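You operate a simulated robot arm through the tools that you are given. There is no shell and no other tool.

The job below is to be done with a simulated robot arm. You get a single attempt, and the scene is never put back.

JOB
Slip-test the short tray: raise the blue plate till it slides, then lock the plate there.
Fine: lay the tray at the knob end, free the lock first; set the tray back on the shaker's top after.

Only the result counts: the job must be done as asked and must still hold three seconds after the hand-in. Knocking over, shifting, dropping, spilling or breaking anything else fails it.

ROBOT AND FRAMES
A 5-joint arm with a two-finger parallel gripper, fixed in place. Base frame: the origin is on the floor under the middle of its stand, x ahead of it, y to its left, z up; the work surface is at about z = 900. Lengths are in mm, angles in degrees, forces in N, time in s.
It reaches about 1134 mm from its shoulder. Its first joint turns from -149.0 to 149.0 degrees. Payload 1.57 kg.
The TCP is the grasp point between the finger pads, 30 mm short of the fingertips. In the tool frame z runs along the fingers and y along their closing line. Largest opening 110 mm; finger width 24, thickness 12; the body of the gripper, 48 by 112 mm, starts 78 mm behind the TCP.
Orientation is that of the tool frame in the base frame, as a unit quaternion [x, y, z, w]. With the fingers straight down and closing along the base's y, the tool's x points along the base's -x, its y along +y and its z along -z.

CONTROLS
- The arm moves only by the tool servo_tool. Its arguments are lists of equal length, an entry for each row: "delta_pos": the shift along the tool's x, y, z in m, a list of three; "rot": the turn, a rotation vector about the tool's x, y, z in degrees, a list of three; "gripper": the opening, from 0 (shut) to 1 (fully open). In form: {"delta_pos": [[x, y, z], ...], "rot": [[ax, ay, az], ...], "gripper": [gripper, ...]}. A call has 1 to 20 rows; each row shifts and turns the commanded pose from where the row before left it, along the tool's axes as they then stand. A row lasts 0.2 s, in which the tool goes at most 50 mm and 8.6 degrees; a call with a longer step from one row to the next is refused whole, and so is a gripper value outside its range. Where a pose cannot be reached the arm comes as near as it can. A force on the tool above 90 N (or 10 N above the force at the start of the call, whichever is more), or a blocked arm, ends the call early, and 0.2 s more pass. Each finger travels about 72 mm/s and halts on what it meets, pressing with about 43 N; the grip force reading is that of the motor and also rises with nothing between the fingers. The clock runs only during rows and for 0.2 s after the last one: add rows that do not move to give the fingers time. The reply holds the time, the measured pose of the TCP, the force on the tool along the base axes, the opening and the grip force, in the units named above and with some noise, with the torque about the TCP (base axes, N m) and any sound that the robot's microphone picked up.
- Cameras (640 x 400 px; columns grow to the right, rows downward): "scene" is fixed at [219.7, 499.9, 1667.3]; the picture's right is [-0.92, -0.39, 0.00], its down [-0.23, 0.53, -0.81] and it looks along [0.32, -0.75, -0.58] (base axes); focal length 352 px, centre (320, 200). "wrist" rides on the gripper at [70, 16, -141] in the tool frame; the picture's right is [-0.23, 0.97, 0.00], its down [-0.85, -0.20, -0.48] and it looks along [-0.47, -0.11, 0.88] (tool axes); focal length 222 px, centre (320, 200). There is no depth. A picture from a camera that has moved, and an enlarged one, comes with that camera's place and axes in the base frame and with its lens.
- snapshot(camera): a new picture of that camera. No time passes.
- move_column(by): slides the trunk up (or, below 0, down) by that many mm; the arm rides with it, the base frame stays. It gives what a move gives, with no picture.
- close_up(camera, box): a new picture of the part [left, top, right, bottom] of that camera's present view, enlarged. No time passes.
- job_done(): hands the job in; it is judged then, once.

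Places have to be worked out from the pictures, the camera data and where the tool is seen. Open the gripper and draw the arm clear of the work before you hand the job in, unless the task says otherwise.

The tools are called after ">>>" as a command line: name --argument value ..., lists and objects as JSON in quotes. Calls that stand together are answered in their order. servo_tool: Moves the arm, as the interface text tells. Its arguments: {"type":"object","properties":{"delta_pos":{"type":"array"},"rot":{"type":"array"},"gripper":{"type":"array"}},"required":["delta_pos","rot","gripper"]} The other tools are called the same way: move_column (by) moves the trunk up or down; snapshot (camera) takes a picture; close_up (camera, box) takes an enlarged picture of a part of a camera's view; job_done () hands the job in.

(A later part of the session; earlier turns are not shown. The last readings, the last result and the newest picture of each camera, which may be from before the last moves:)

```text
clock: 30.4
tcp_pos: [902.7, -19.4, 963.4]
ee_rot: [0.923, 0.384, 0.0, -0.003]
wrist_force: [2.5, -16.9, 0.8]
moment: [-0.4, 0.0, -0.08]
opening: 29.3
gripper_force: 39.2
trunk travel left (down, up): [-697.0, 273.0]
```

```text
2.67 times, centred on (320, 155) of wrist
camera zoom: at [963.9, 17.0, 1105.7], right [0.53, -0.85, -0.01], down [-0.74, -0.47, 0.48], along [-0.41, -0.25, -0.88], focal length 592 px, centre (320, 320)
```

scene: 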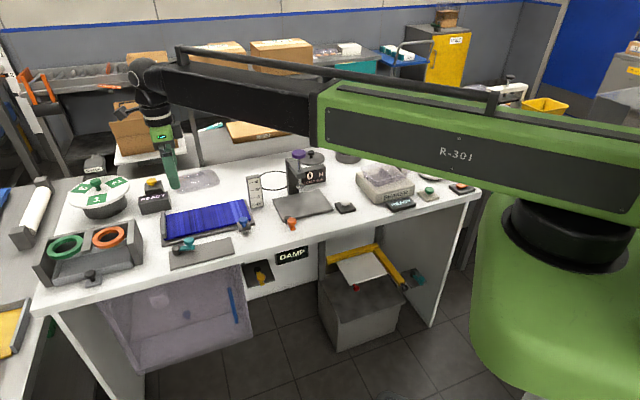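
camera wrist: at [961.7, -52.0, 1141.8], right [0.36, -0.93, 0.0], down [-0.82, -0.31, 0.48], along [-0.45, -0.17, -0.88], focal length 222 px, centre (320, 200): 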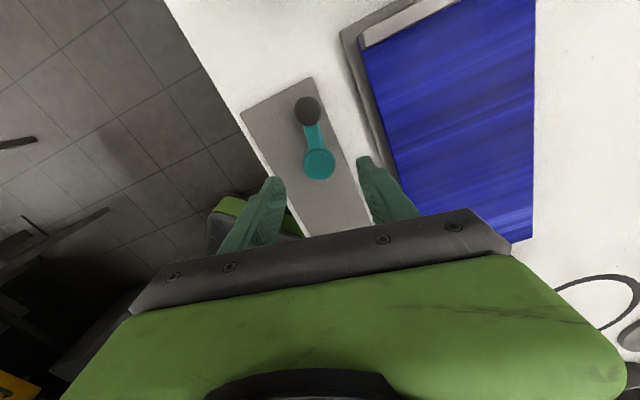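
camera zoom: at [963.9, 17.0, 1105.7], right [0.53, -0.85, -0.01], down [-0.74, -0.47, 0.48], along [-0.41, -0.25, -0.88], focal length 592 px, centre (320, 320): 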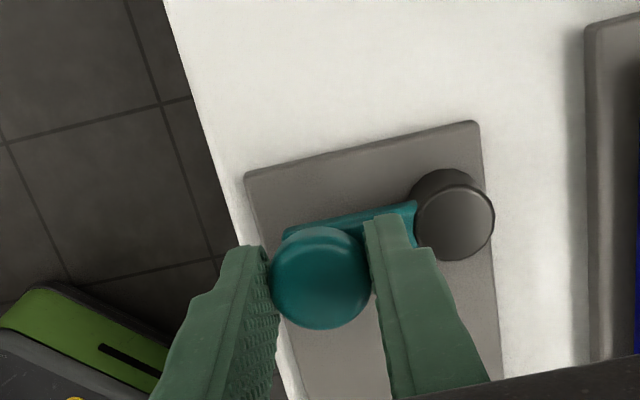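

The lever is now about perpendicular to its plate. I open to release it and see where it rests.

>>> servo_tool --delta_pos '[[0, 0, 0], [0, 0, 0], [0, 0, 0]]' --rot '[[0, 0, 0], [0, 0, 0], [0, 0, 0]]' --gripper '[0.5, 0.5, 0.5]'

>>> close_up --camera "wrist" --box '[220, 80, 420, 230]'

```text
clock: 31.2
tcp_pos: [903.0, -18.1, 963.6]
ee_rot: [0.923, 0.384, 0.002, -0.003]
wrist_force: [-0.4, -0.3, -0.1]
moment: [0.01, 0.0, -0.02]
opening: 54.9
gripper_force: 0.0
trunk travel left (down, up): [-697.0, 273.0]
```

```text
2.67 times, centred on (320, 155) of wrist
camera zoom: at [963.9, 18.5, 1106.0], right [0.53, -0.85, 0.0], down [-0.75, -0.47, 0.48], along [-0.41, -0.25, -0.88], focal length 592 px, centre (320, 320)
```

zoom: 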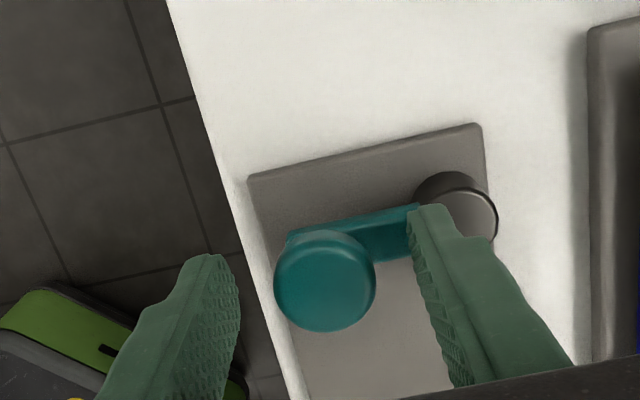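

The lever stays put, perpendicular to its plate (≈ 80–90° from its start). Now I test whether the blue plate is free: raise, go over the blue knob (≈ (804,-223)) and look.

>>> move_column --by 70

>>> servo_tool --delta_pos '[[-0.036, 0.0125, 0], [-0.036, 0.0125, 0], [-0.036, 0.0125, 0], [-0.036, 0.0125, 0], [-0.036, 0.0125, 0], [-0.036, 0.0125, 0]]' --rot '[[0, 0, 0], [0, 0, 0], [0, 0, 0], [0, 0, 0], [0, 0, 0], [0, 0, 0]]' --gripper '[0.55, 0.55, 0.55, 0.55, 0.55, 0.55]'

>>> snapshot --camera "wrist"

>>> snapshot --camera "scene"

```text
clock: 32.3
tcp_pos: [903.6, -17.5, 1033.5]
ee_rot: [0.924, 0.383, 0.001, -0.002]
wrist_force: [-0.6, 0.3, 0.7]
moment: [-0.05, 0.0, 0.0]
opening: 54.9
gripper_force: 0.1
trunk travel left (down, up): [-767.0, 203.0]
```

```text
clock: 33.7
tcp_pos: [803.7, -226.2, 1034.3]
ee_rot: [0.923, 0.384, 0.002, -0.003]
wrist_force: [-0.4, 0.0, -0.1]
moment: [0.02, 0.04, -0.04]
opening: 60.6
gripper_force: 0.0
trunk travel left (down, up): [-767.0, 203.0]
```

```text
taken
camera wrist: at [863.1, -189.1, 1176.1], right [0.53, -0.85, 0.0], down [-0.75, -0.47, 0.48], along [-0.41, -0.25, -0.88], focal length 222 px, centre (320, 200)
```

wrist: 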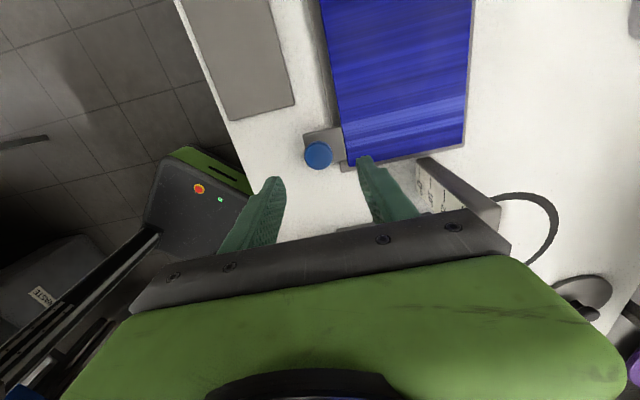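

```text
taken
```

scene: 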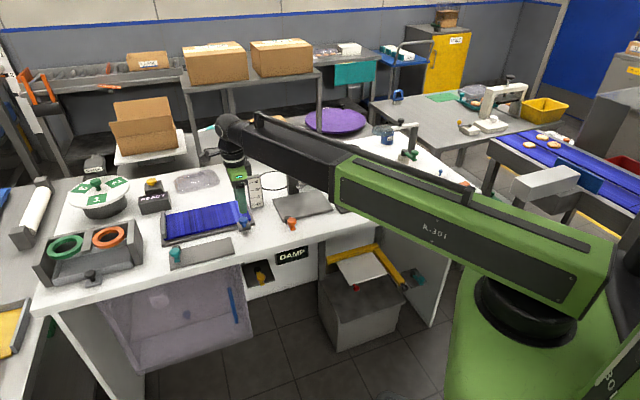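

Blue knob appears at ≈ (800.5,-225.5). I shift slightly to centre and lower to just above it.

>>> servo_tool --delta_pos '[[-0.0018, -0.0029, 0]]' --rot '[[0, 0, 0]]' --gripper '[0.55]'

>>> move_column --by -45

>>> close_up --camera "wrist" --box '[220, 80, 420, 230]'

>>> close_up --camera "scene" --box '[200, 180, 290, 250]'

```text
clock: 34.1
tcp_pos: [800.5, -223.3, 1033.5]
ee_rot: [0.924, 0.383, 0.001, -0.003]
wrist_force: [-0.3, 0.0, 0.2]
moment: [0.0, 0.04, -0.02]
opening: 60.5
gripper_force: 0.0
trunk travel left (down, up): [-767.0, 203.0]
```

```text
clock: 35.0
tcp_pos: [800.0, -223.8, 988.1]
ee_rot: [0.923, 0.384, 0.002, -0.003]
wrist_force: [0.6, 0.9, 0.4]
moment: [0.0, -0.01, -0.02]
opening: 60.6
gripper_force: 0.0
trunk travel left (down, up): [-722.0, 248.0]
```

```text
2.67 times, centred on (320, 155) of wrist
camera zoom: at [860.9, -187.3, 1131.0], right [0.53, -0.85, 0.0], down [-0.75, -0.47, 0.48], along [-0.41, -0.25, -0.88], focal length 592 px, centre (320, 320)
```

zoom: 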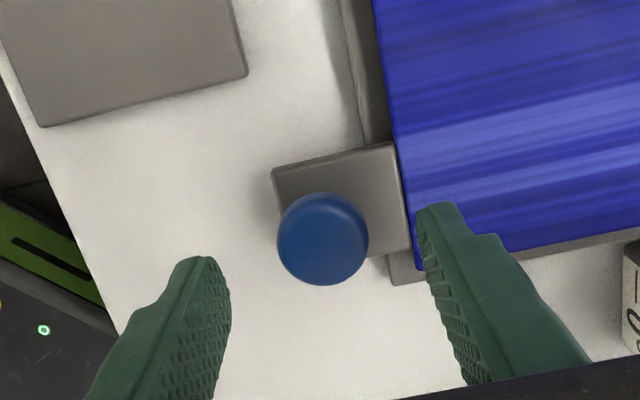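

```text
5.71 times, centred on (245, 215) of scene
camera zoom: at [219.7, 499.9, 1667.3], right [-0.92, -0.39, 0.0], down [-0.23, 0.53, -0.81], along [0.32, -0.75, -0.58], focal length 2011 px, centre (749, 114)
```

zoom: 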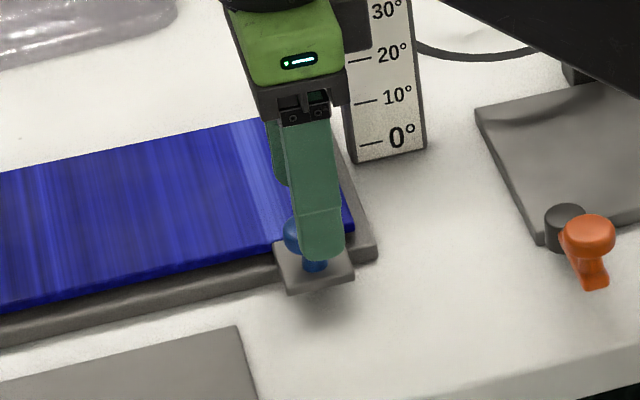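

Knob centre ≈ (801.5,-225.2); I shift 2 mm, narrow to ~42 mm and lower so tips are at ≈ 932 (plate top is ≈ 921), then grip.

>>> servo_tool --delta_pos '[[0, 0.002, 0], [0, 0, 0]]' --rot '[[0, 0, 0], [0, 0, 0]]' --gripper '[0.38, 0.38]'

>>> move_column --by -27

>>> close_up --camera "wrist" --box '[220, 80, 420, 230]'

>>> close_up --camera "scene" --box '[200, 180, 290, 250]'

```text
clock: 35.6
tcp_pos: [801.0, -225.8, 988.7]
ee_rot: [0.923, 0.384, 0.0, -0.002]
wrist_force: [0.2, -0.7, -0.9]
moment: [0.0, 0.0, 0.01]
opening: 41.7
gripper_force: 0.0
trunk travel left (down, up): [-722.0, 248.0]
```

```text
clock: 36.3
tcp_pos: [801.3, -225.4, 962.7]
ee_rot: [0.923, 0.384, 0.001, -0.002]
wrist_force: [-0.4, 0.2, 0.4]
moment: [0.01, 0.0, 0.01]
opening: 41.9
gripper_force: 0.2
trunk travel left (down, up): [-695.0, 275.0]
```

```text
2.67 times, centred on (320, 155) of wrist
camera zoom: at [862.2, -188.8, 1104.0], right [0.53, -0.85, 0.0], down [-0.75, -0.47, 0.48], along [-0.41, -0.25, -0.88], focal length 592 px, centre (320, 320)
```

zoom: 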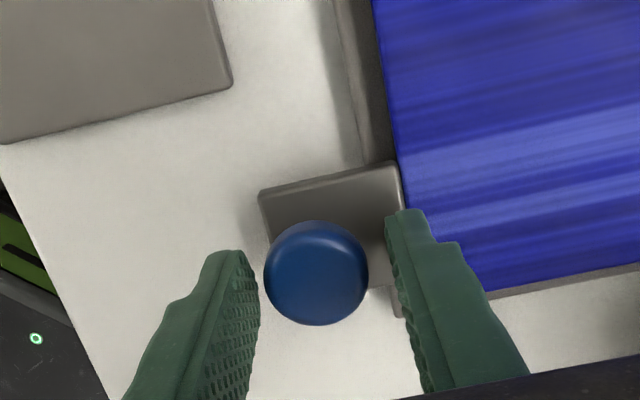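

```text
5.71 times, centred on (245, 215) of scene
camera zoom: at [219.7, 499.9, 1667.3], right [-0.92, -0.39, 0.0], down [-0.23, 0.53, -0.81], along [0.32, -0.75, -0.58], focal length 2011 px, centre (749, 114)
```

zoom: 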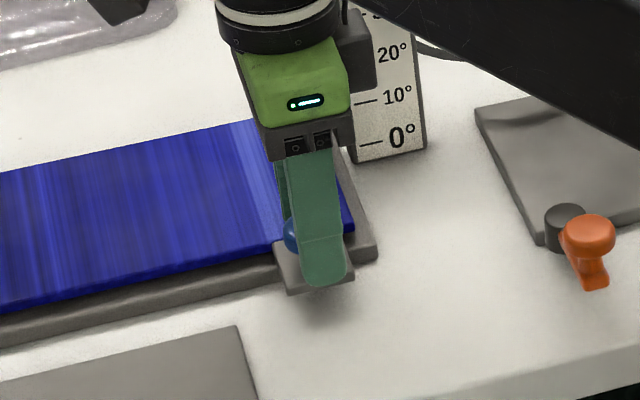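

The cap is well between the fingers. I grip it and then lift the column just 4 mm to test whether the plate is free.

>>> servo_tool --delta_pos '[[0, 0, 0], [0, 0, 0], [0, 0, 0]]' --rot '[[0, 0, 0], [0, 0, 0], [0, 0, 0]]' --gripper '[0.28, 0.22, 0.22]'

>>> move_column --by 4

>>> close_up --camera "wrist" --box '[220, 80, 420, 230]'

>>> close_up --camera "scene" --box '[200, 180, 290, 250]'

```text
clock: 37.1
tcp_pos: [801.1, -224.8, 961.8]
ee_rot: [0.924, 0.383, 0.0, -0.002]
wrist_force: [-5.8, 5.6, -4.1]
moment: [-0.16, 0.37, 0.0]
opening: 29.9
gripper_force: 38.9
trunk travel left (down, up): [-695.0, 275.0]
```

```text
clock: 37.6
tcp_pos: [801.1, -222.7, 966.2]
ee_rot: [0.924, 0.383, 0.0, -0.003]
wrist_force: [-5.9, 9.0, -6.1]
moment: [-0.5, 0.78, 0.03]
opening: 29.7
gripper_force: 39.2
trunk travel left (down, up): [-699.0, 271.0]
```

```text
2.67 times, centred on (320, 155) of wrist
camera zoom: at [862.1, -187.8, 1108.2], right [0.53, -0.85, 0.0], down [-0.74, -0.47, 0.48], along [-0.41, -0.25, -0.88], focal length 592 px, centre (320, 320)
```

zoom: 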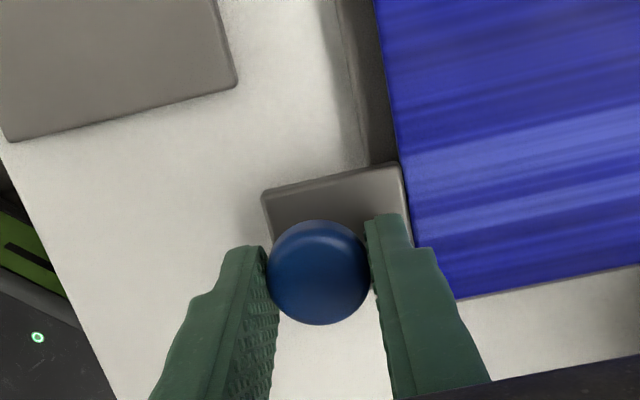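

```text
5.71 times, centred on (245, 215) of scene
camera zoom: at [219.7, 499.9, 1667.3], right [-0.92, -0.39, 0.0], down [-0.23, 0.53, -0.81], along [0.32, -0.75, -0.58], focal length 2011 px, centre (749, 114)
```

zoom: 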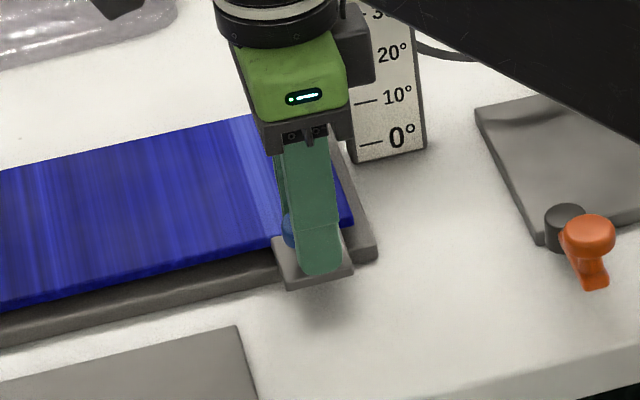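

The TCP rose 4 mm with only ~6 N, and the tab lifted with it – the plate is free. Now, at this tiny height, I test whether the plate holds by itself when released.

>>> servo_tool --delta_pos '[[0, 0, 0], [0, 0, 0], [0, 0, 0]]' --rot '[[0, 0, 0], [0, 0, 0], [0, 0, 0]]' --gripper '[0.38, 0.38, 0.38]'

>>> close_up --camera "scene" --box '[200, 180, 290, 250]'

>>> close_up --camera "wrist" --box '[220, 80, 420, 230]'

```text
clock: 38.4
tcp_pos: [802.4, -223.5, 965.2]
ee_rot: [0.924, 0.383, 0.002, -0.003]
wrist_force: [-1.1, -0.2, -0.8]
moment: [-0.03, 0.02, 0.02]
opening: 41.8
gripper_force: 0.1
trunk travel left (down, up): [-699.0, 271.0]
```

```text
5.71 times, centred on (245, 215) of scene
camera zoom: at [219.7, 499.9, 1667.3], right [-0.92, -0.39, 0.0], down [-0.23, 0.53, -0.81], along [0.32, -0.75, -0.58], focal length 2011 px, centre (749, 114)
```

zoom: 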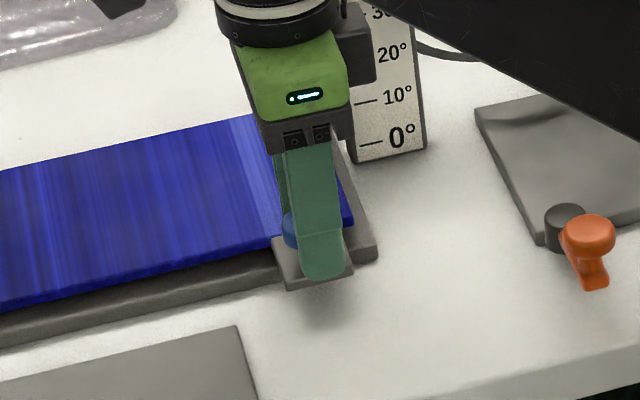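

```text
2.67 times, centred on (320, 155) of wrist
camera zoom: at [862.2, -188.9, 1108.0], right [0.53, -0.85, 0.0], down [-0.75, -0.47, 0.48], along [-0.41, -0.25, -0.88], focal length 592 px, centre (320, 320)
```

zoom: 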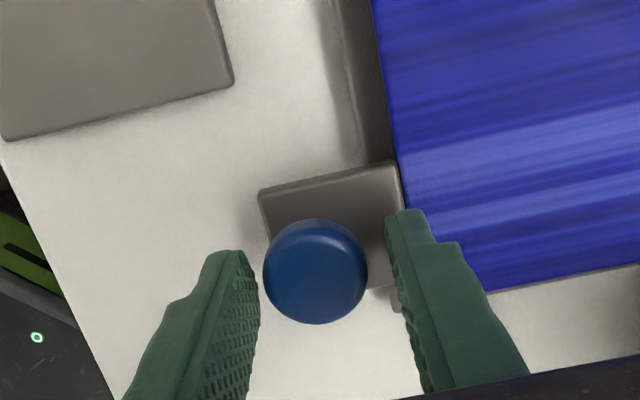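

The plate seems to have stayed up. I wait 2 s with the fingers open to see whether it sinks slowly.

>>> servo_tool --delta_pos '[[0, 0, 0], [0, 0, 0], [0, 0, 0], [0, 0, 0], [0, 0, 0], [0, 0, 0], [0, 0, 0], [0, 0, 0], [0, 0, 0], [0, 0, 0]]' --rot '[[0, 0, 0], [0, 0, 0], [0, 0, 0], [0, 0, 0], [0, 0, 0], [0, 0, 0], [0, 0, 0], [0, 0, 0], [0, 0, 0], [0, 0, 0]]' --gripper '[0.38, 0.38, 0.38, 0.38, 0.38, 0.38, 0.38, 0.38, 0.38, 0.38]'

>>> close_up --camera "scene" --box '[200, 180, 290, 250]'

>>> close_up --camera "scene" --box '[150, 200, 260, 270]'

```text
clock: 40.6
tcp_pos: [801.3, -224.9, 965.7]
ee_rot: [0.923, 0.384, 0.001, -0.002]
wrist_force: [-0.2, -1.0, -0.5]
moment: [-0.03, 0.0, -0.01]
opening: 42.0
gripper_force: 0.1
trunk travel left (down, up): [-699.0, 271.0]
```

```text
5.71 times, centred on (245, 215) of scene
camera zoom: at [219.7, 499.9, 1667.3], right [-0.92, -0.39, 0.0], down [-0.23, 0.53, -0.81], along [0.32, -0.75, -0.58], focal length 2011 px, centre (749, 114)
```

zoom: 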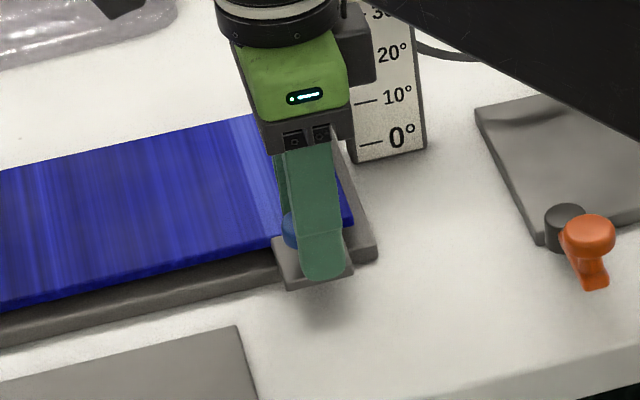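

```text
5.71 times, centred on (205, 235) of scene
camera zoom: at [219.7, 499.9, 1667.3], right [-0.92, -0.39, 0.0], down [-0.23, 0.53, -0.81], along [0.32, -0.75, -0.58], focal length 2011 px, centre (977, 0)
```

zoom: 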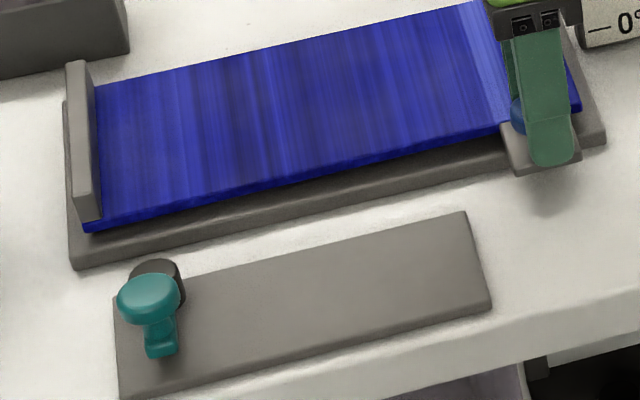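

The plate holds by itself after release (hinge friction). I put it back flat: grip the knob and lower 4 mm, then open.

>>> servo_tool --delta_pos '[[0, 0, 0], [0, 0, 0], [0, 0, 0]]' --rot '[[0, 0, 0], [0, 0, 0], [0, 0, 0]]' --gripper '[0.28, 0.22, 0.22]'

>>> move_column --by -4

>>> servo_tool --delta_pos '[[0, 0, 0], [0, 0, 0], [0, 0, 0]]' --rot '[[0, 0, 0], [0, 0, 0], [0, 0, 0]]' --gripper '[0.38, 0.38, 0.38]'

>>> close_up --camera "scene" --box '[200, 180, 290, 250]'

```text
clock: 41.4
tcp_pos: [801.4, -223.7, 965.8]
ee_rot: [0.923, 0.384, 0.002, -0.002]
wrist_force: [-6.0, 4.0, -2.5]
moment: [-0.18, 0.35, 0.03]
opening: 29.7
gripper_force: 38.9
trunk travel left (down, up): [-699.0, 271.0]
```

```text
clock: 42.0
tcp_pos: [801.3, -224.0, 961.7]
ee_rot: [0.924, 0.383, 0.002, -0.002]
wrist_force: [-6.8, 2.8, 1.6]
moment: [0.65, -0.62, 0.02]
opening: 29.7
gripper_force: 39.0
trunk travel left (down, up): [-695.0, 275.0]
```

```text
clock: 42.8
tcp_pos: [802.2, -224.8, 962.2]
ee_rot: [0.924, 0.383, 0.002, -0.003]
wrist_force: [-0.8, -0.1, -0.1]
moment: [0.0, -0.01, -0.02]
opening: 41.9
gripper_force: 0.1
trunk travel left (down, up): [-695.0, 275.0]
```

```text
5.71 times, centred on (245, 215) of scene
camera zoom: at [219.7, 499.9, 1667.3], right [-0.92, -0.39, 0.0], down [-0.23, 0.53, -0.81], along [0.32, -0.75, -0.58], focal length 2011 px, centre (749, 114)
```

zoom: 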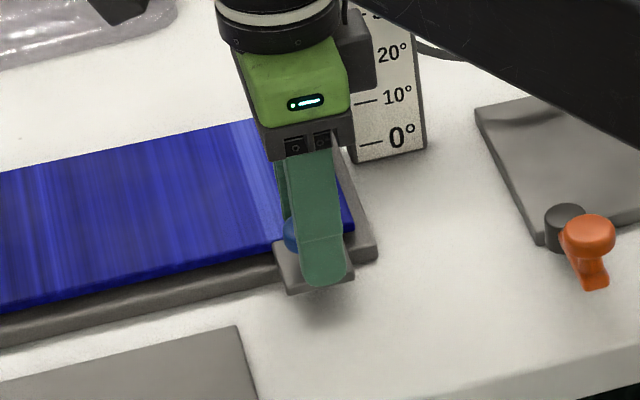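

The plate is flat again and unlocked. Now I raise to travel height and go to the shaker to measure the tray from nearby.

>>> move_column --by 240

>>> servo_tool --delta_pos '[[-0.0475, 0.00485, 0], [-0.0475, 0.00485, 0], [-0.0475, 0.00485, 0], [-0.0475, 0.00485, 0], [-0.0475, 0.00485, 0], [-0.0475, 0.00485, 0], [-0.0475, 0.00485, 0], [-0.0475, 0.00485, 0], [-0.0475, 0.00485, 0], [-0.0475, 0.00485, 0], [-0.0475, 0.00485, 0], [-0.0475, 0.00485, 0], [-0.0475, 0.00485, 0], [0, 0, 0]]' --rot '[[0, 0, 0], [0, 0, 0], [0, 0, 0], [0, 0, 0], [0, 0, 0], [0, 0, 0], [0, 0, 0], [0, 0, 0], [0, 0, 0], [0, 0, 0], [0, 0, 0], [0, 0, 0], [0, 0, 0], [0, 0, -7]]' --gripper '[0.5, 1, 1, 1, 1, 1, 1, 1, 1, 1, 1, 1, 1, 1]'

>>> snapshot --camera "wrist"

```text
clock: 45.3
tcp_pos: [802.5, -224.7, 1201.2]
ee_rot: [0.924, 0.383, 0.001, -0.002]
wrist_force: [0.4, -0.6, -0.3]
moment: [-0.01, -0.01, 0.0]
opening: 41.7
gripper_force: 0.1
trunk travel left (down, up): [-935.0, 35.0]
```

```text
clock: 48.3
tcp_pos: [411.7, -705.9, 1202.0]
ee_rot: [0.899, 0.439, 0.002, -0.003]
wrist_force: [0.0, 0.6, 0.3]
moment: [0.01, 0.03, -0.01]
opening: 110.1
gripper_force: 0.0
out of reach, approached as far as the arm can: row 10
trunk travel left (down, up): [-935.0, 35.0]
```

```text
taken
camera wrist: at [467.4, -662.8, 1344.1], right [0.63, -0.78, 0.0], down [-0.68, -0.55, 0.48], along [-0.37, -0.3, -0.88], focal length 222 px, centre (320, 200)
```

wrist: 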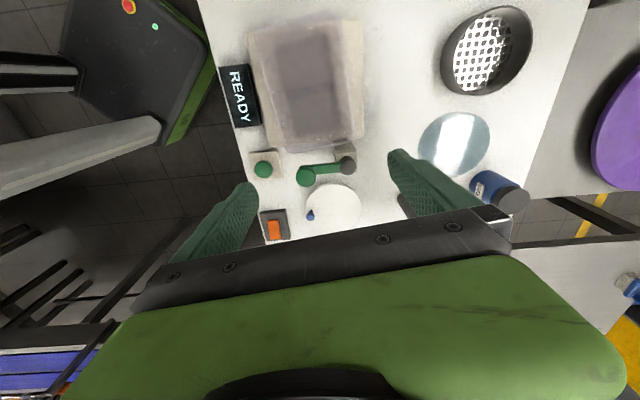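

I lower 125 mm for a closer measurement of the tray rim (tips stay above the green lever).

>>> move_column --by -125

>>> snapshot --camera "wrist"

>>> close_up --camera "wrist" --box '[200, 0, 420, 140]'

```text
clock: 49.8
tcp_pos: [411.8, -705.4, 1076.7]
ee_rot: [0.899, 0.439, 0.002, -0.003]
wrist_force: [0.3, -0.3, 0.3]
moment: [0.0, -0.01, -0.02]
opening: 109.7
gripper_force: 0.1
trunk travel left (down, up): [-810.0, 160.0]
```

```text
taken
camera wrist: at [467.5, -662.9, 1219.1], right [0.63, -0.78, 0.0], down [-0.68, -0.55, 0.47], along [-0.37, -0.3, -0.88], focal length 222 px, centre (320, 200)
```

wrist: 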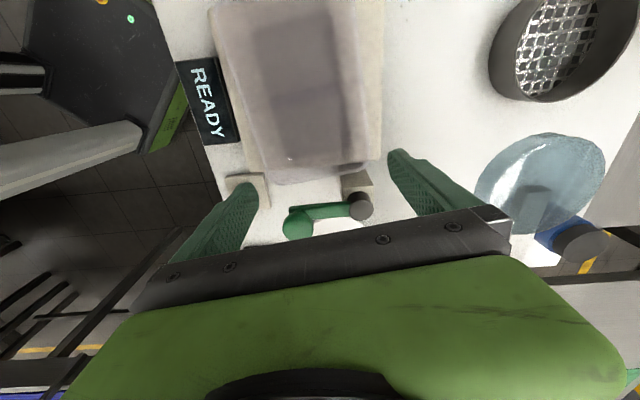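

```text
2.86 times, centred on (310, 70) of wrist
camera zoom: at [467.5, -662.9, 1219.1], right [0.63, -0.78, 0.0], down [-0.68, -0.55, 0.47], along [-0.37, -0.3, -0.88], focal length 635 px, centre (349, 571)
```

zoom: 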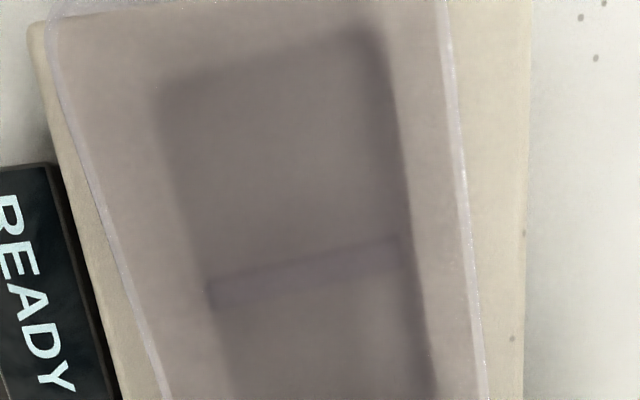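

The rim is about 109 mm wide – too close to the 110 mm maximum opening – so I'll grip the tray's front long wall instead (one finger inside), tilting the tool to match the wall's ~16° flare. I test here at safe height whether the wrist can tilt about tool x.

>>> servo_tool --delta_pos '[[0, 0, 0], [0, 0, 0], [0, 0, 0]]' --rot '[[-8, 0, 0], [-8, 0, 0], [0, 0, 0]]' --gripper '[1, 1, 1]'

>>> snapshot --camera "wrist"

>>> snapshot --camera "scene"

```text
clock: 50.6
tcp_pos: [412.3, -707.0, 1085.7]
ee_rot: [0.89, 0.435, 0.063, 0.123]
wrist_force: [-0.9, 0.0, -1.3]
moment: [-0.01, -0.02, 0.03]
opening: 110.1
gripper_force: 0.1
out of reach, approached as far as the arm can: row 2
trunk travel left (down, up): [-810.0, 160.0]
```

```text
taken
camera wrist: at [436.1, -638.8, 1227.1], right [0.6, -0.76, 0.27], down [-0.78, -0.48, 0.4], along [-0.18, -0.45, -0.88], focal length 222 px, centre (320, 200)
```

wrist: 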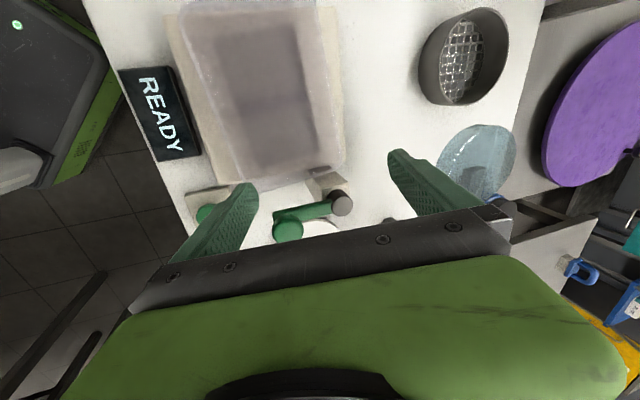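

```text
taken
```

scene: 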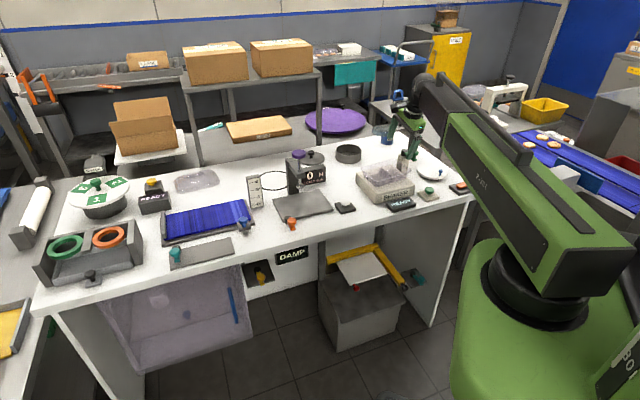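

The tilt works (15.7°, leaning as wanted, TCP rises ~9 mm). I take close-ups from this pose to refine the tray's rim lines and heights.

>>> close_up --camera "wrist" --box '[150, 0, 370, 140]'

>>> close_up --camera "wrist" --box '[150, 90, 370, 230]'

>>> close_up --camera "scene" --box '[350, 150, 430, 210]'

```text
2.86 times, centred on (260, 70) of wrist
camera zoom: at [436.1, -638.8, 1227.1], right [0.6, -0.76, 0.27], down [-0.78, -0.48, 0.4], along [-0.18, -0.45, -0.88], focal length 635 px, centre (491, 571)
```

zoom: 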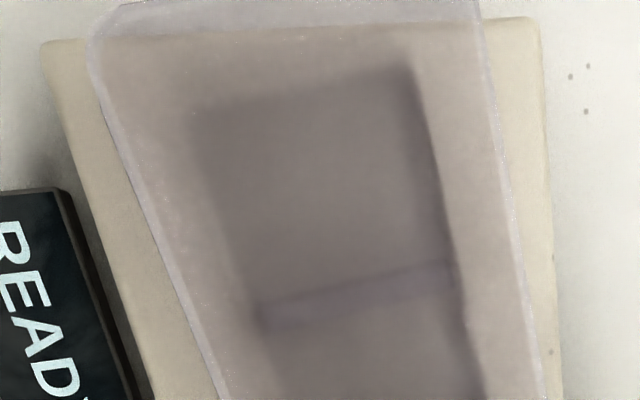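

```text
2.86 times, centred on (260, 160) of wrist
camera zoom: at [436.1, -638.8, 1227.1], right [0.6, -0.76, 0.27], down [-0.78, -0.48, 0.4], along [-0.18, -0.45, -0.88], focal length 635 px, centre (491, 314)
```

zoom: 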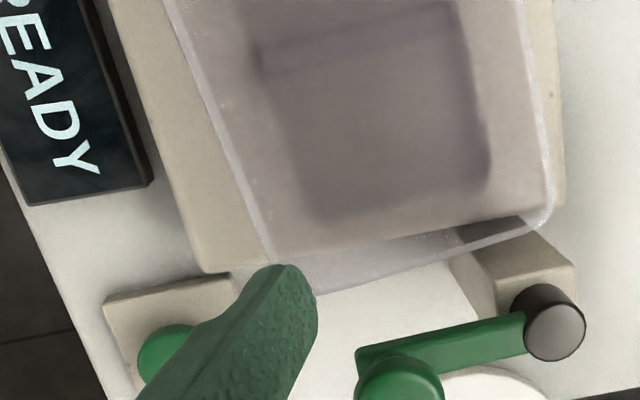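

```text
6.67 times, centred on (390, 180) of scene
camera zoom: at [219.7, 499.9, 1667.3], right [-0.92, -0.39, 0.0], down [-0.23, 0.53, -0.81], along [0.32, -0.75, -0.58], focal length 2346 px, centre (-147, 333)
```

zoom: 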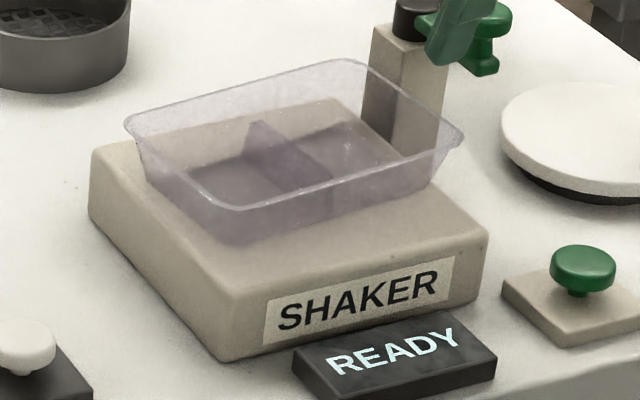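

From two views the tray axis is at az ≈ 50°, front rim line at n ≈ 709.5, centre ≈ (446.5,-658), rim z ≈ 989 with a cross divider at mid-length. I'll grip the front wall 35 mm off the middle, at about (428.4,-597.2); first I move above that point with a smaller opening and adjust yaw/tilt slightly.

>>> servo_tool --delta_pos '[[0.0322, -0.0176, -0.0048], [0.0322, -0.0176, -0.0048], [0.0322, -0.0176, -0.0048], [0, 0, 0], [0, 0, 0]]' --rot '[[0, 0, 0], [0, 0, 0], [0, 0, 0], [-1.5, 0, 2.2], [0, 0, 0]]' --gripper '[0.6, 0.4, 0.4, 0.4, 0.4]'

>>> snapshot --camera "wrist"

>>> close_up --camera "scene" --box '[340, 120, 440, 215]'

```text
clock: 51.8
tcp_pos: [427.6, -597.9, 1087.8]
ee_rot: [0.897, 0.416, 0.07, 0.133]
wrist_force: [-0.1, -0.8, -0.2]
moment: [-0.01, -0.01, -0.01]
opening: 43.9
gripper_force: 0.0
trunk travel left (down, up): [-810.0, 160.0]
```

```text
taken
camera wrist: at [449.9, -528.9, 1229.1], right [0.56, -0.78, 0.29], down [-0.81, -0.45, 0.38], along [-0.17, -0.45, -0.88], focal length 222 px, centre (320, 200)
```

wrist: 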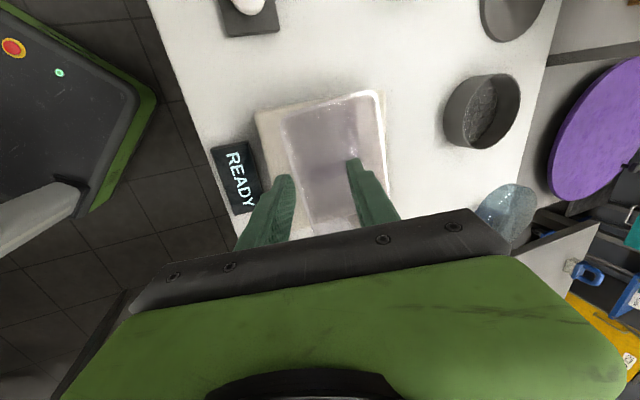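

```text
4.21 times, centred on (390, 168) of scene
camera zoom: at [219.7, 499.9, 1667.3], right [-0.92, -0.39, 0.0], down [-0.23, 0.53, -0.81], along [0.32, -0.75, -0.58], focal length 1482 px, centre (25, 337)
```

zoom: 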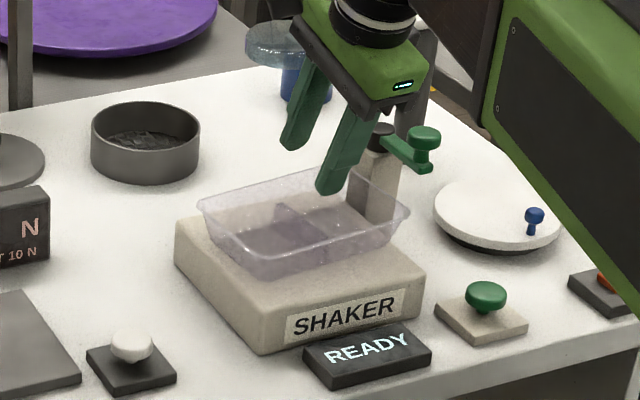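

The fingers straddle the front wall line from above. I lower to TCP z ≈ 1025 and check alignment.

>>> move_column --by -63

>>> close_up --camera "wrist" --box '[200, 60, 440, 230]'

>>> close_up --camera "scene" --box '[350, 140, 430, 210]'

```text
clock: 52.8
tcp_pos: [426.9, -596.4, 1024.2]
ee_rot: [0.897, 0.416, 0.071, 0.133]
wrist_force: [0.7, 0.6, -0.4]
moment: [0.01, 0.02, -0.03]
opening: 44.0
gripper_force: 0.1
trunk travel left (down, up): [-747.0, 223.0]
```

```text
2.35 times, centred on (320, 145) of wrist
camera zoom: at [449.9, -528.9, 1166.1], right [0.56, -0.78, 0.29], down [-0.81, -0.45, 0.38], along [-0.17, -0.45, -0.88], focal length 523 px, centre (320, 329)
```

zoom: 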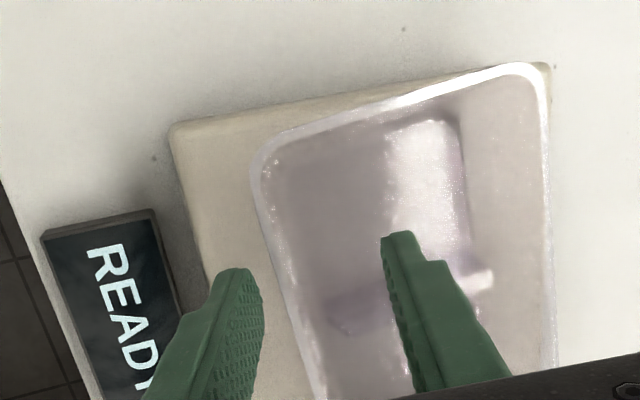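

```text
5.71 times, centred on (390, 175) of scene
camera zoom: at [219.7, 499.9, 1667.3], right [-0.92, -0.39, 0.0], down [-0.23, 0.53, -0.81], along [0.32, -0.75, -0.58], focal length 2011 px, centre (-80, 343)
```

zoom: 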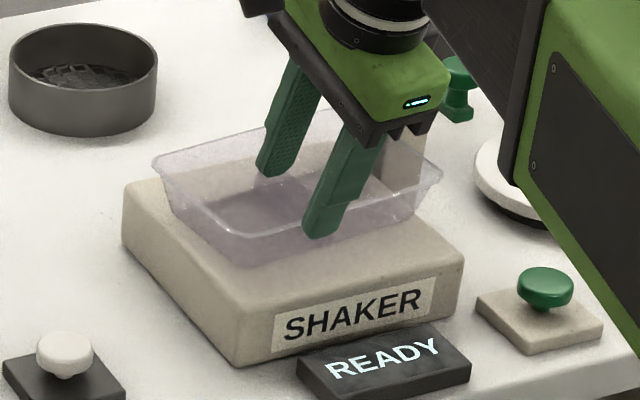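

By this view the rim's outer edge is at n ≈ 708 and the TCP at n ≈ 710.5 – well aligned. I narrow to ~36 mm and lower 30 mm (TCP ≈ 994).

>>> servo_tool --delta_pos '[[0, 0, 0], [0, 0, 0]]' --rot '[[0, 0, 0], [0, 0, 0]]' --gripper '[0.34, 0.34]'

>>> move_column --by -20

>>> close_up --camera "wrist" --box '[200, 60, 440, 230]'

>>> close_up --camera "scene" --box '[350, 140, 430, 210]'

```text
clock: 53.4
tcp_pos: [426.1, -598.4, 1025.1]
ee_rot: [0.896, 0.417, 0.071, 0.134]
wrist_force: [0.4, -0.5, 0.7]
moment: [0.02, 0.01, 0.03]
opening: 37.5
gripper_force: 0.1
trunk travel left (down, up): [-747.0, 223.0]
```

```text
clock: 54.1
tcp_pos: [426.7, -596.4, 1004.0]
ee_rot: [0.897, 0.416, 0.071, 0.133]
wrist_force: [-0.1, 0.1, 0.1]
moment: [0.02, -0.01, -0.02]
opening: 37.4
gripper_force: 0.0
trunk travel left (down, up): [-727.0, 243.0]
```

```text
2.35 times, centred on (320, 145) of wrist
camera zoom: at [449.9, -529.0, 1146.0], right [0.56, -0.78, 0.29], down [-0.81, -0.45, 0.38], along [-0.17, -0.45, -0.88], focal length 523 px, centre (320, 329)
```

zoom: 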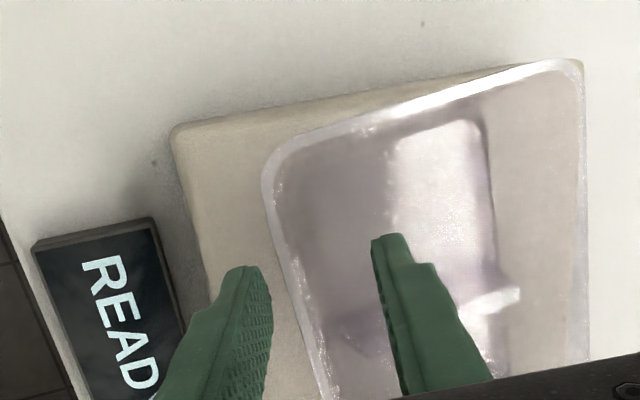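

```text
5.71 times, centred on (390, 175) of scene
camera zoom: at [219.7, 499.9, 1667.3], right [-0.92, -0.39, 0.0], down [-0.23, 0.53, -0.81], along [0.32, -0.75, -0.58], focal length 2011 px, centre (-80, 343)
```

zoom: 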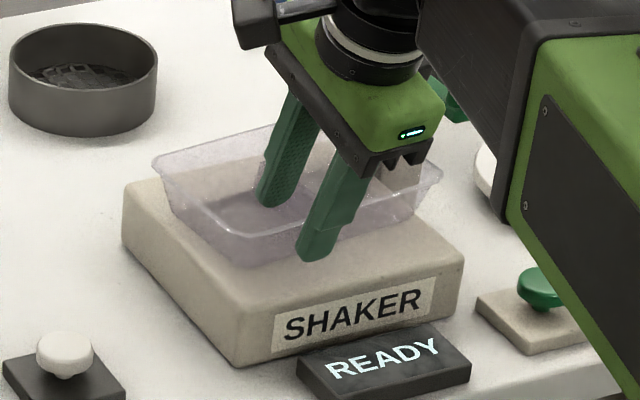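

Alignment looks right, with the wall between the fingers. I lower 12 mm more and close gently.

>>> move_column --by -12

>>> servo_tool --delta_pos '[[0, 0, 0], [0, 0, 0], [0, 0, 0], [0, 0, 0], [0, 0, 0]]' --rot '[[0, 0, 0], [0, 0, 0], [0, 0, 0], [0, 0, 0], [0, 0, 0]]' --gripper '[0.25, 0.18, 0.12, 0.06, 0.0]'

>>> close_up --camera "wrist" --box '[200, 60, 440, 230]'

>>> close_up --camera "scene" --box '[350, 140, 430, 210]'

```text
clock: 54.7
tcp_pos: [426.8, -597.6, 991.8]
ee_rot: [0.897, 0.416, 0.07, 0.133]
wrist_force: [-0.6, 0.3, 0.2]
moment: [-0.01, -0.06, 0.0]
opening: 37.3
gripper_force: 0.1
trunk travel left (down, up): [-715.0, 255.0]
```

```text
clock: 55.9
tcp_pos: [427.9, -596.2, 991.6]
ee_rot: [0.896, 0.417, 0.071, 0.133]
wrist_force: [0.4, 0.4, 0.6]
moment: [0.02, 0.01, 0.02]
opening: 1.2
gripper_force: 23.3
trunk travel left (down, up): [-715.0, 255.0]
```

```text
2.35 times, centred on (320, 145) of wrist
camera zoom: at [449.9, -529.0, 1134.1], right [0.56, -0.78, 0.29], down [-0.81, -0.45, 0.38], along [-0.17, -0.45, -0.88], focal length 523 px, centre (320, 329)
```

zoom: 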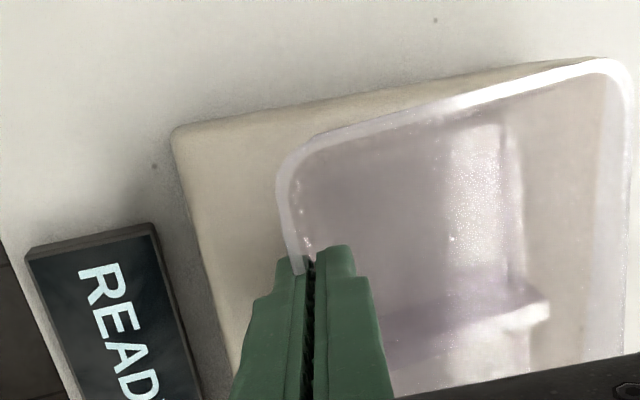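

```text
5.71 times, centred on (390, 175) of scene
camera zoom: at [219.7, 499.9, 1667.3], right [-0.92, -0.39, 0.0], down [-0.23, 0.53, -0.81], along [0.32, -0.75, -0.58], focal length 2011 px, centre (-80, 343)
```

zoom: 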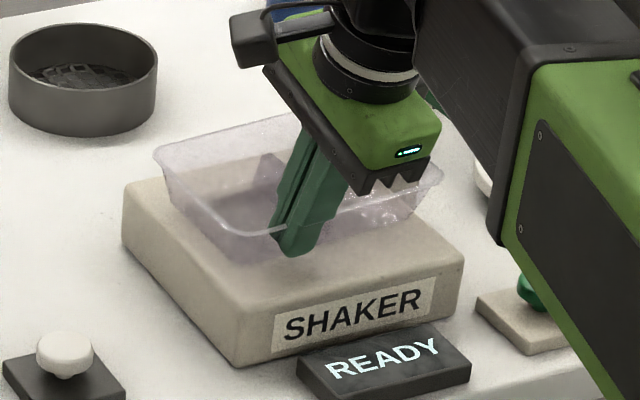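

The fingers closed around the rim line; opening 1.2 mm. I hold for a moment to see whether it stays at that value (wall thickness) with full grip force.

>>> servo_tool --delta_pos '[[0, 0, 0], [0, 0, 0], [0, 0, 0]]' --rot '[[0, 0, 0], [0, 0, 0], [0, 0, 0]]' --gripper '[0, 0, 0]'

>>> move_column --by 6

>>> close_up --camera "wrist" --box '[200, 60, 440, 230]'

>>> close_up --camera "scene" --box '[350, 140, 430, 210]'

```text
clock: 56.7
tcp_pos: [427.0, -596.5, 993.0]
ee_rot: [0.896, 0.417, 0.071, 0.133]
wrist_force: [0.2, 0.2, 0.4]
moment: [0.0, -0.01, -0.04]
opening: 1.4
gripper_force: 23.0
trunk travel left (down, up): [-715.0, 255.0]
```

```text
clock: 57.2
tcp_pos: [427.0, -597.1, 998.0]
ee_rot: [0.897, 0.417, 0.07, 0.132]
wrist_force: [-0.4, -0.1, -0.5]
moment: [-0.01, 0.01, 0.01]
opening: 1.1
gripper_force: 23.1
trunk travel left (down, up): [-721.0, 249.0]
```

```text
2.35 times, centred on (320, 145) of wrist
camera zoom: at [449.9, -529.0, 1140.1], right [0.56, -0.78, 0.29], down [-0.81, -0.45, 0.38], along [-0.17, -0.45, -0.88], focal length 523 px, centre (320, 329)
```

zoom: 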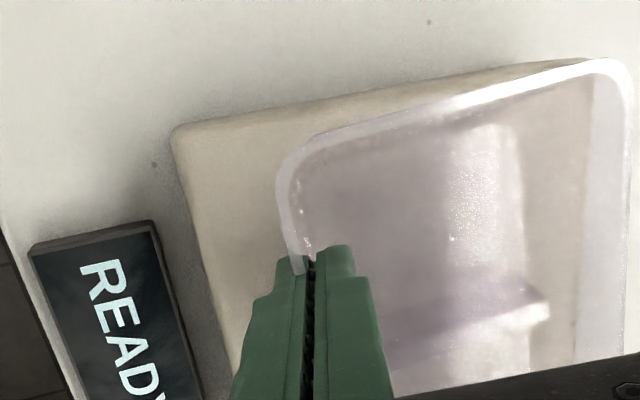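

```text
5.71 times, centred on (390, 175) of scene
camera zoom: at [219.7, 499.9, 1667.3], right [-0.92, -0.39, 0.0], down [-0.23, 0.53, -0.81], along [0.32, -0.75, -0.58], focal length 2011 px, centre (-80, 343)
```

zoom: 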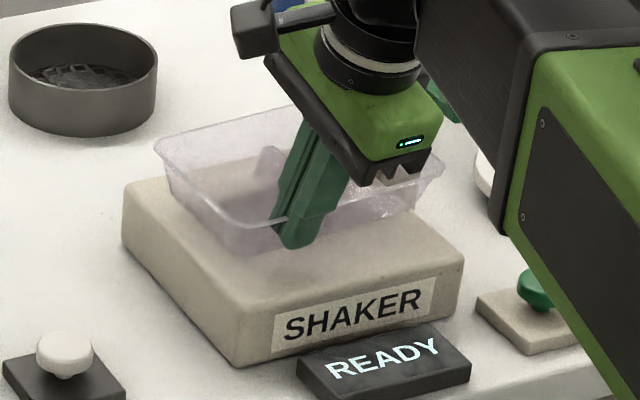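

The tray is lifted with the fingers (it stays fixed in the wrist view while the shaker recedes). I raise it further and check that it hangs level.

>>> move_column --by 60

>>> close_up --camera "scene" --box '[340, 100, 440, 210]'

>>> snapshot --camera "wrist"

```text
clock: 58.2
tcp_pos: [426.6, -597.0, 1059.0]
ee_rot: [0.897, 0.417, 0.071, 0.133]
wrist_force: [0.4, -0.1, 0.4]
moment: [0.01, 0.02, 0.02]
opening: 1.2
gripper_force: 22.8
trunk travel left (down, up): [-781.0, 189.0]
```

```text
3.64 times, centred on (390, 155) of scene
camera zoom: at [219.7, 499.9, 1667.3], right [-0.92, -0.39, 0.0], down [-0.23, 0.53, -0.81], along [0.32, -0.75, -0.58], focal length 1280 px, centre (66, 364)
```

zoom: 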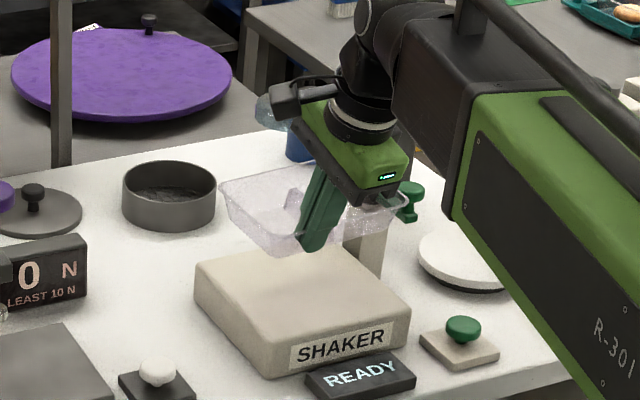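

```text
taken
camera wrist: at [449.9, -529.0, 1200.0], right [0.56, -0.78, 0.29], down [-0.81, -0.45, 0.38], along [-0.17, -0.45, -0.88], focal length 222 px, centre (320, 200)
```

wrist: 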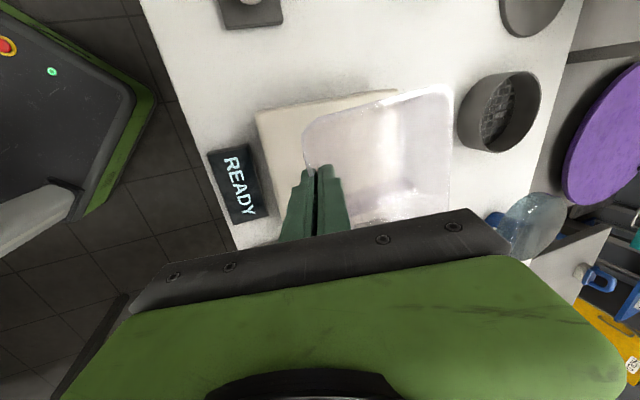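

The tray is off the shaker and roughly level. I raise to travel height and carry it along a path on the table's front side (away from the tall gauge).

>>> move_column --by 145

>>> servo_tool --delta_pos '[[0.0156, -0.0063, -0.0017], [0.0313, -0.0126, -0.0034], [0.0313, -0.0126, -0.0034], [0.0313, -0.0126, -0.0034], [0.0313, -0.0126, -0.0034], [0.0313, -0.0126, -0.0034], [0.0156, -0.0063, -0.0017], [0.0349, 0.0027, 0.00145], [0.0349, 0.0027, 0.00145], [0.0349, 0.0027, 0.00145], [0.0349, 0.0027, 0.00145], [0.0349, 0.0027, 0.00145], [0.0349, 0.0027, 0.00145], [0.0349, 0.0027, 0.00145], [0.0349, 0.0027, 0.00145]]' --rot '[[0, 0, 0], [0, 0, 0], [0, 0, 0], [0, 0, 0], [0, 0, 0], [0, 0, 0], [0, 0, 0], [0, 0, 0], [0, 0, 0], [0, 0, 0], [0, 0, 0], [0, 0, 0], [0, 0, 0], [0, 0, 0], [0, 0, 0]]' --gripper '[0, 0, 0, 0, 0, 0, 0, 0, 0, 0, 0, 0, 0, 0, 0]'

>>> snapshot --camera "wrist"

>>> snapshot --camera "scene"

```text
clock: 60.0
tcp_pos: [428.1, -596.6, 1202.9]
ee_rot: [0.897, 0.417, 0.069, 0.133]
wrist_force: [1.1, -0.2, -0.3]
moment: [0.04, 0.02, 0.02]
opening: 1.3
gripper_force: 23.2
trunk travel left (down, up): [-926.0, 44.0]
```

```text
clock: 63.2
tcp_pos: [686.0, -203.1, 1202.7]
ee_rot: [0.897, 0.416, 0.07, 0.133]
wrist_force: [0.1, 0.1, 1.0]
moment: [0.0, -0.01, 0.03]
opening: 1.2
gripper_force: 23.1
trunk travel left (down, up): [-926.0, 44.0]
```

```text
taken
camera wrist: at [709.3, -135.7, 1344.9], right [0.56, -0.78, 0.29], down [-0.81, -0.44, 0.38], along [-0.17, -0.45, -0.88], focal length 222 px, centre (320, 200)
```

wrist: 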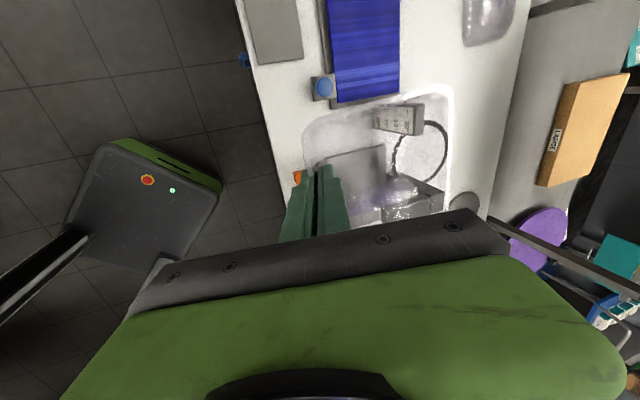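

```text
taken
```

scene: 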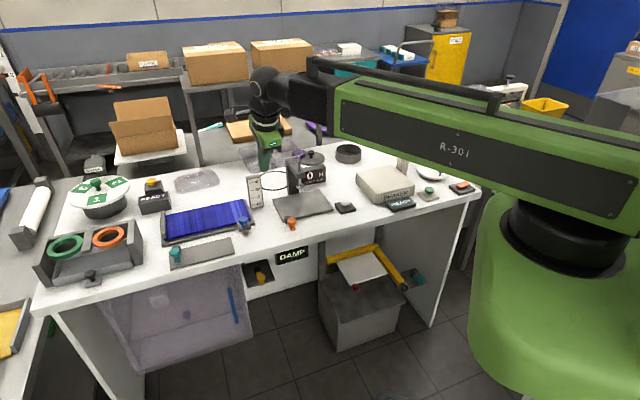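

The tray is still held, transparent in view. I carry on to above the plate and align the yaw to the plate (45°).

>>> servo_tool --delta_pos '[[0.0249, 0.0238, 0.00785], [0.0249, 0.0238, 0.00785], [0.0249, 0.0238, 0.00785], [0.0249, 0.0238, 0.00785], [0.0249, 0.0238, 0.00785], [0.0249, 0.0238, 0.00785], [0, 0, 0], [0, 0, 0]]' --rot '[[0, 0, 0], [0, 0, 0], [0, 0, 0], [0, 0, 0], [0, 0, 0], [0, 0, 0], [-0.08, -1.49, 4.78], [0, 0, 0]]' --gripper '[0, 0, 0, 0, 0, 0, 0, 0]'

>>> snapshot --camera "wrist"

>>> snapshot --camera "scene"

```text
clock: 65.0
tcp_pos: [897.6, -185.1, 1202.5]
ee_rot: [0.914, 0.377, 0.066, 0.136]
wrist_force: [-0.6, 0.7, 0.5]
moment: [0.02, -0.01, 0.01]
opening: 1.2
gripper_force: 22.9
trunk travel left (down, up): [-926.0, 44.0]
```

```text
taken
camera wrist: at [926.3, -120.9, 1344.9], right [0.49, -0.82, 0.29], down [-0.84, -0.37, 0.38], along [-0.21, -0.43, -0.88], focal length 222 px, centre (320, 200)
```

wrist: 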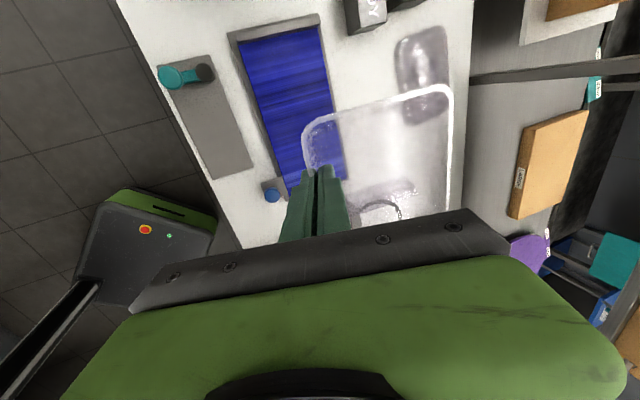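

```text
taken
```

scene: 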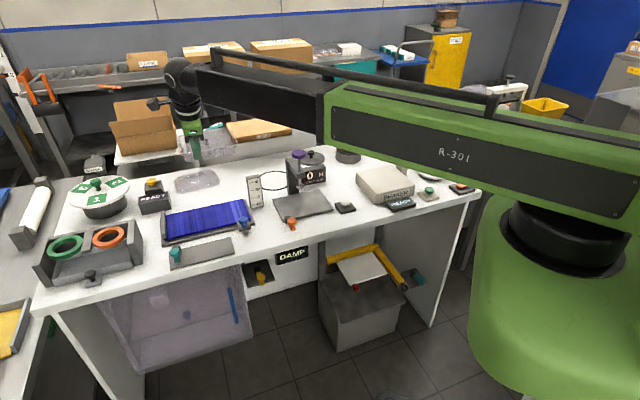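

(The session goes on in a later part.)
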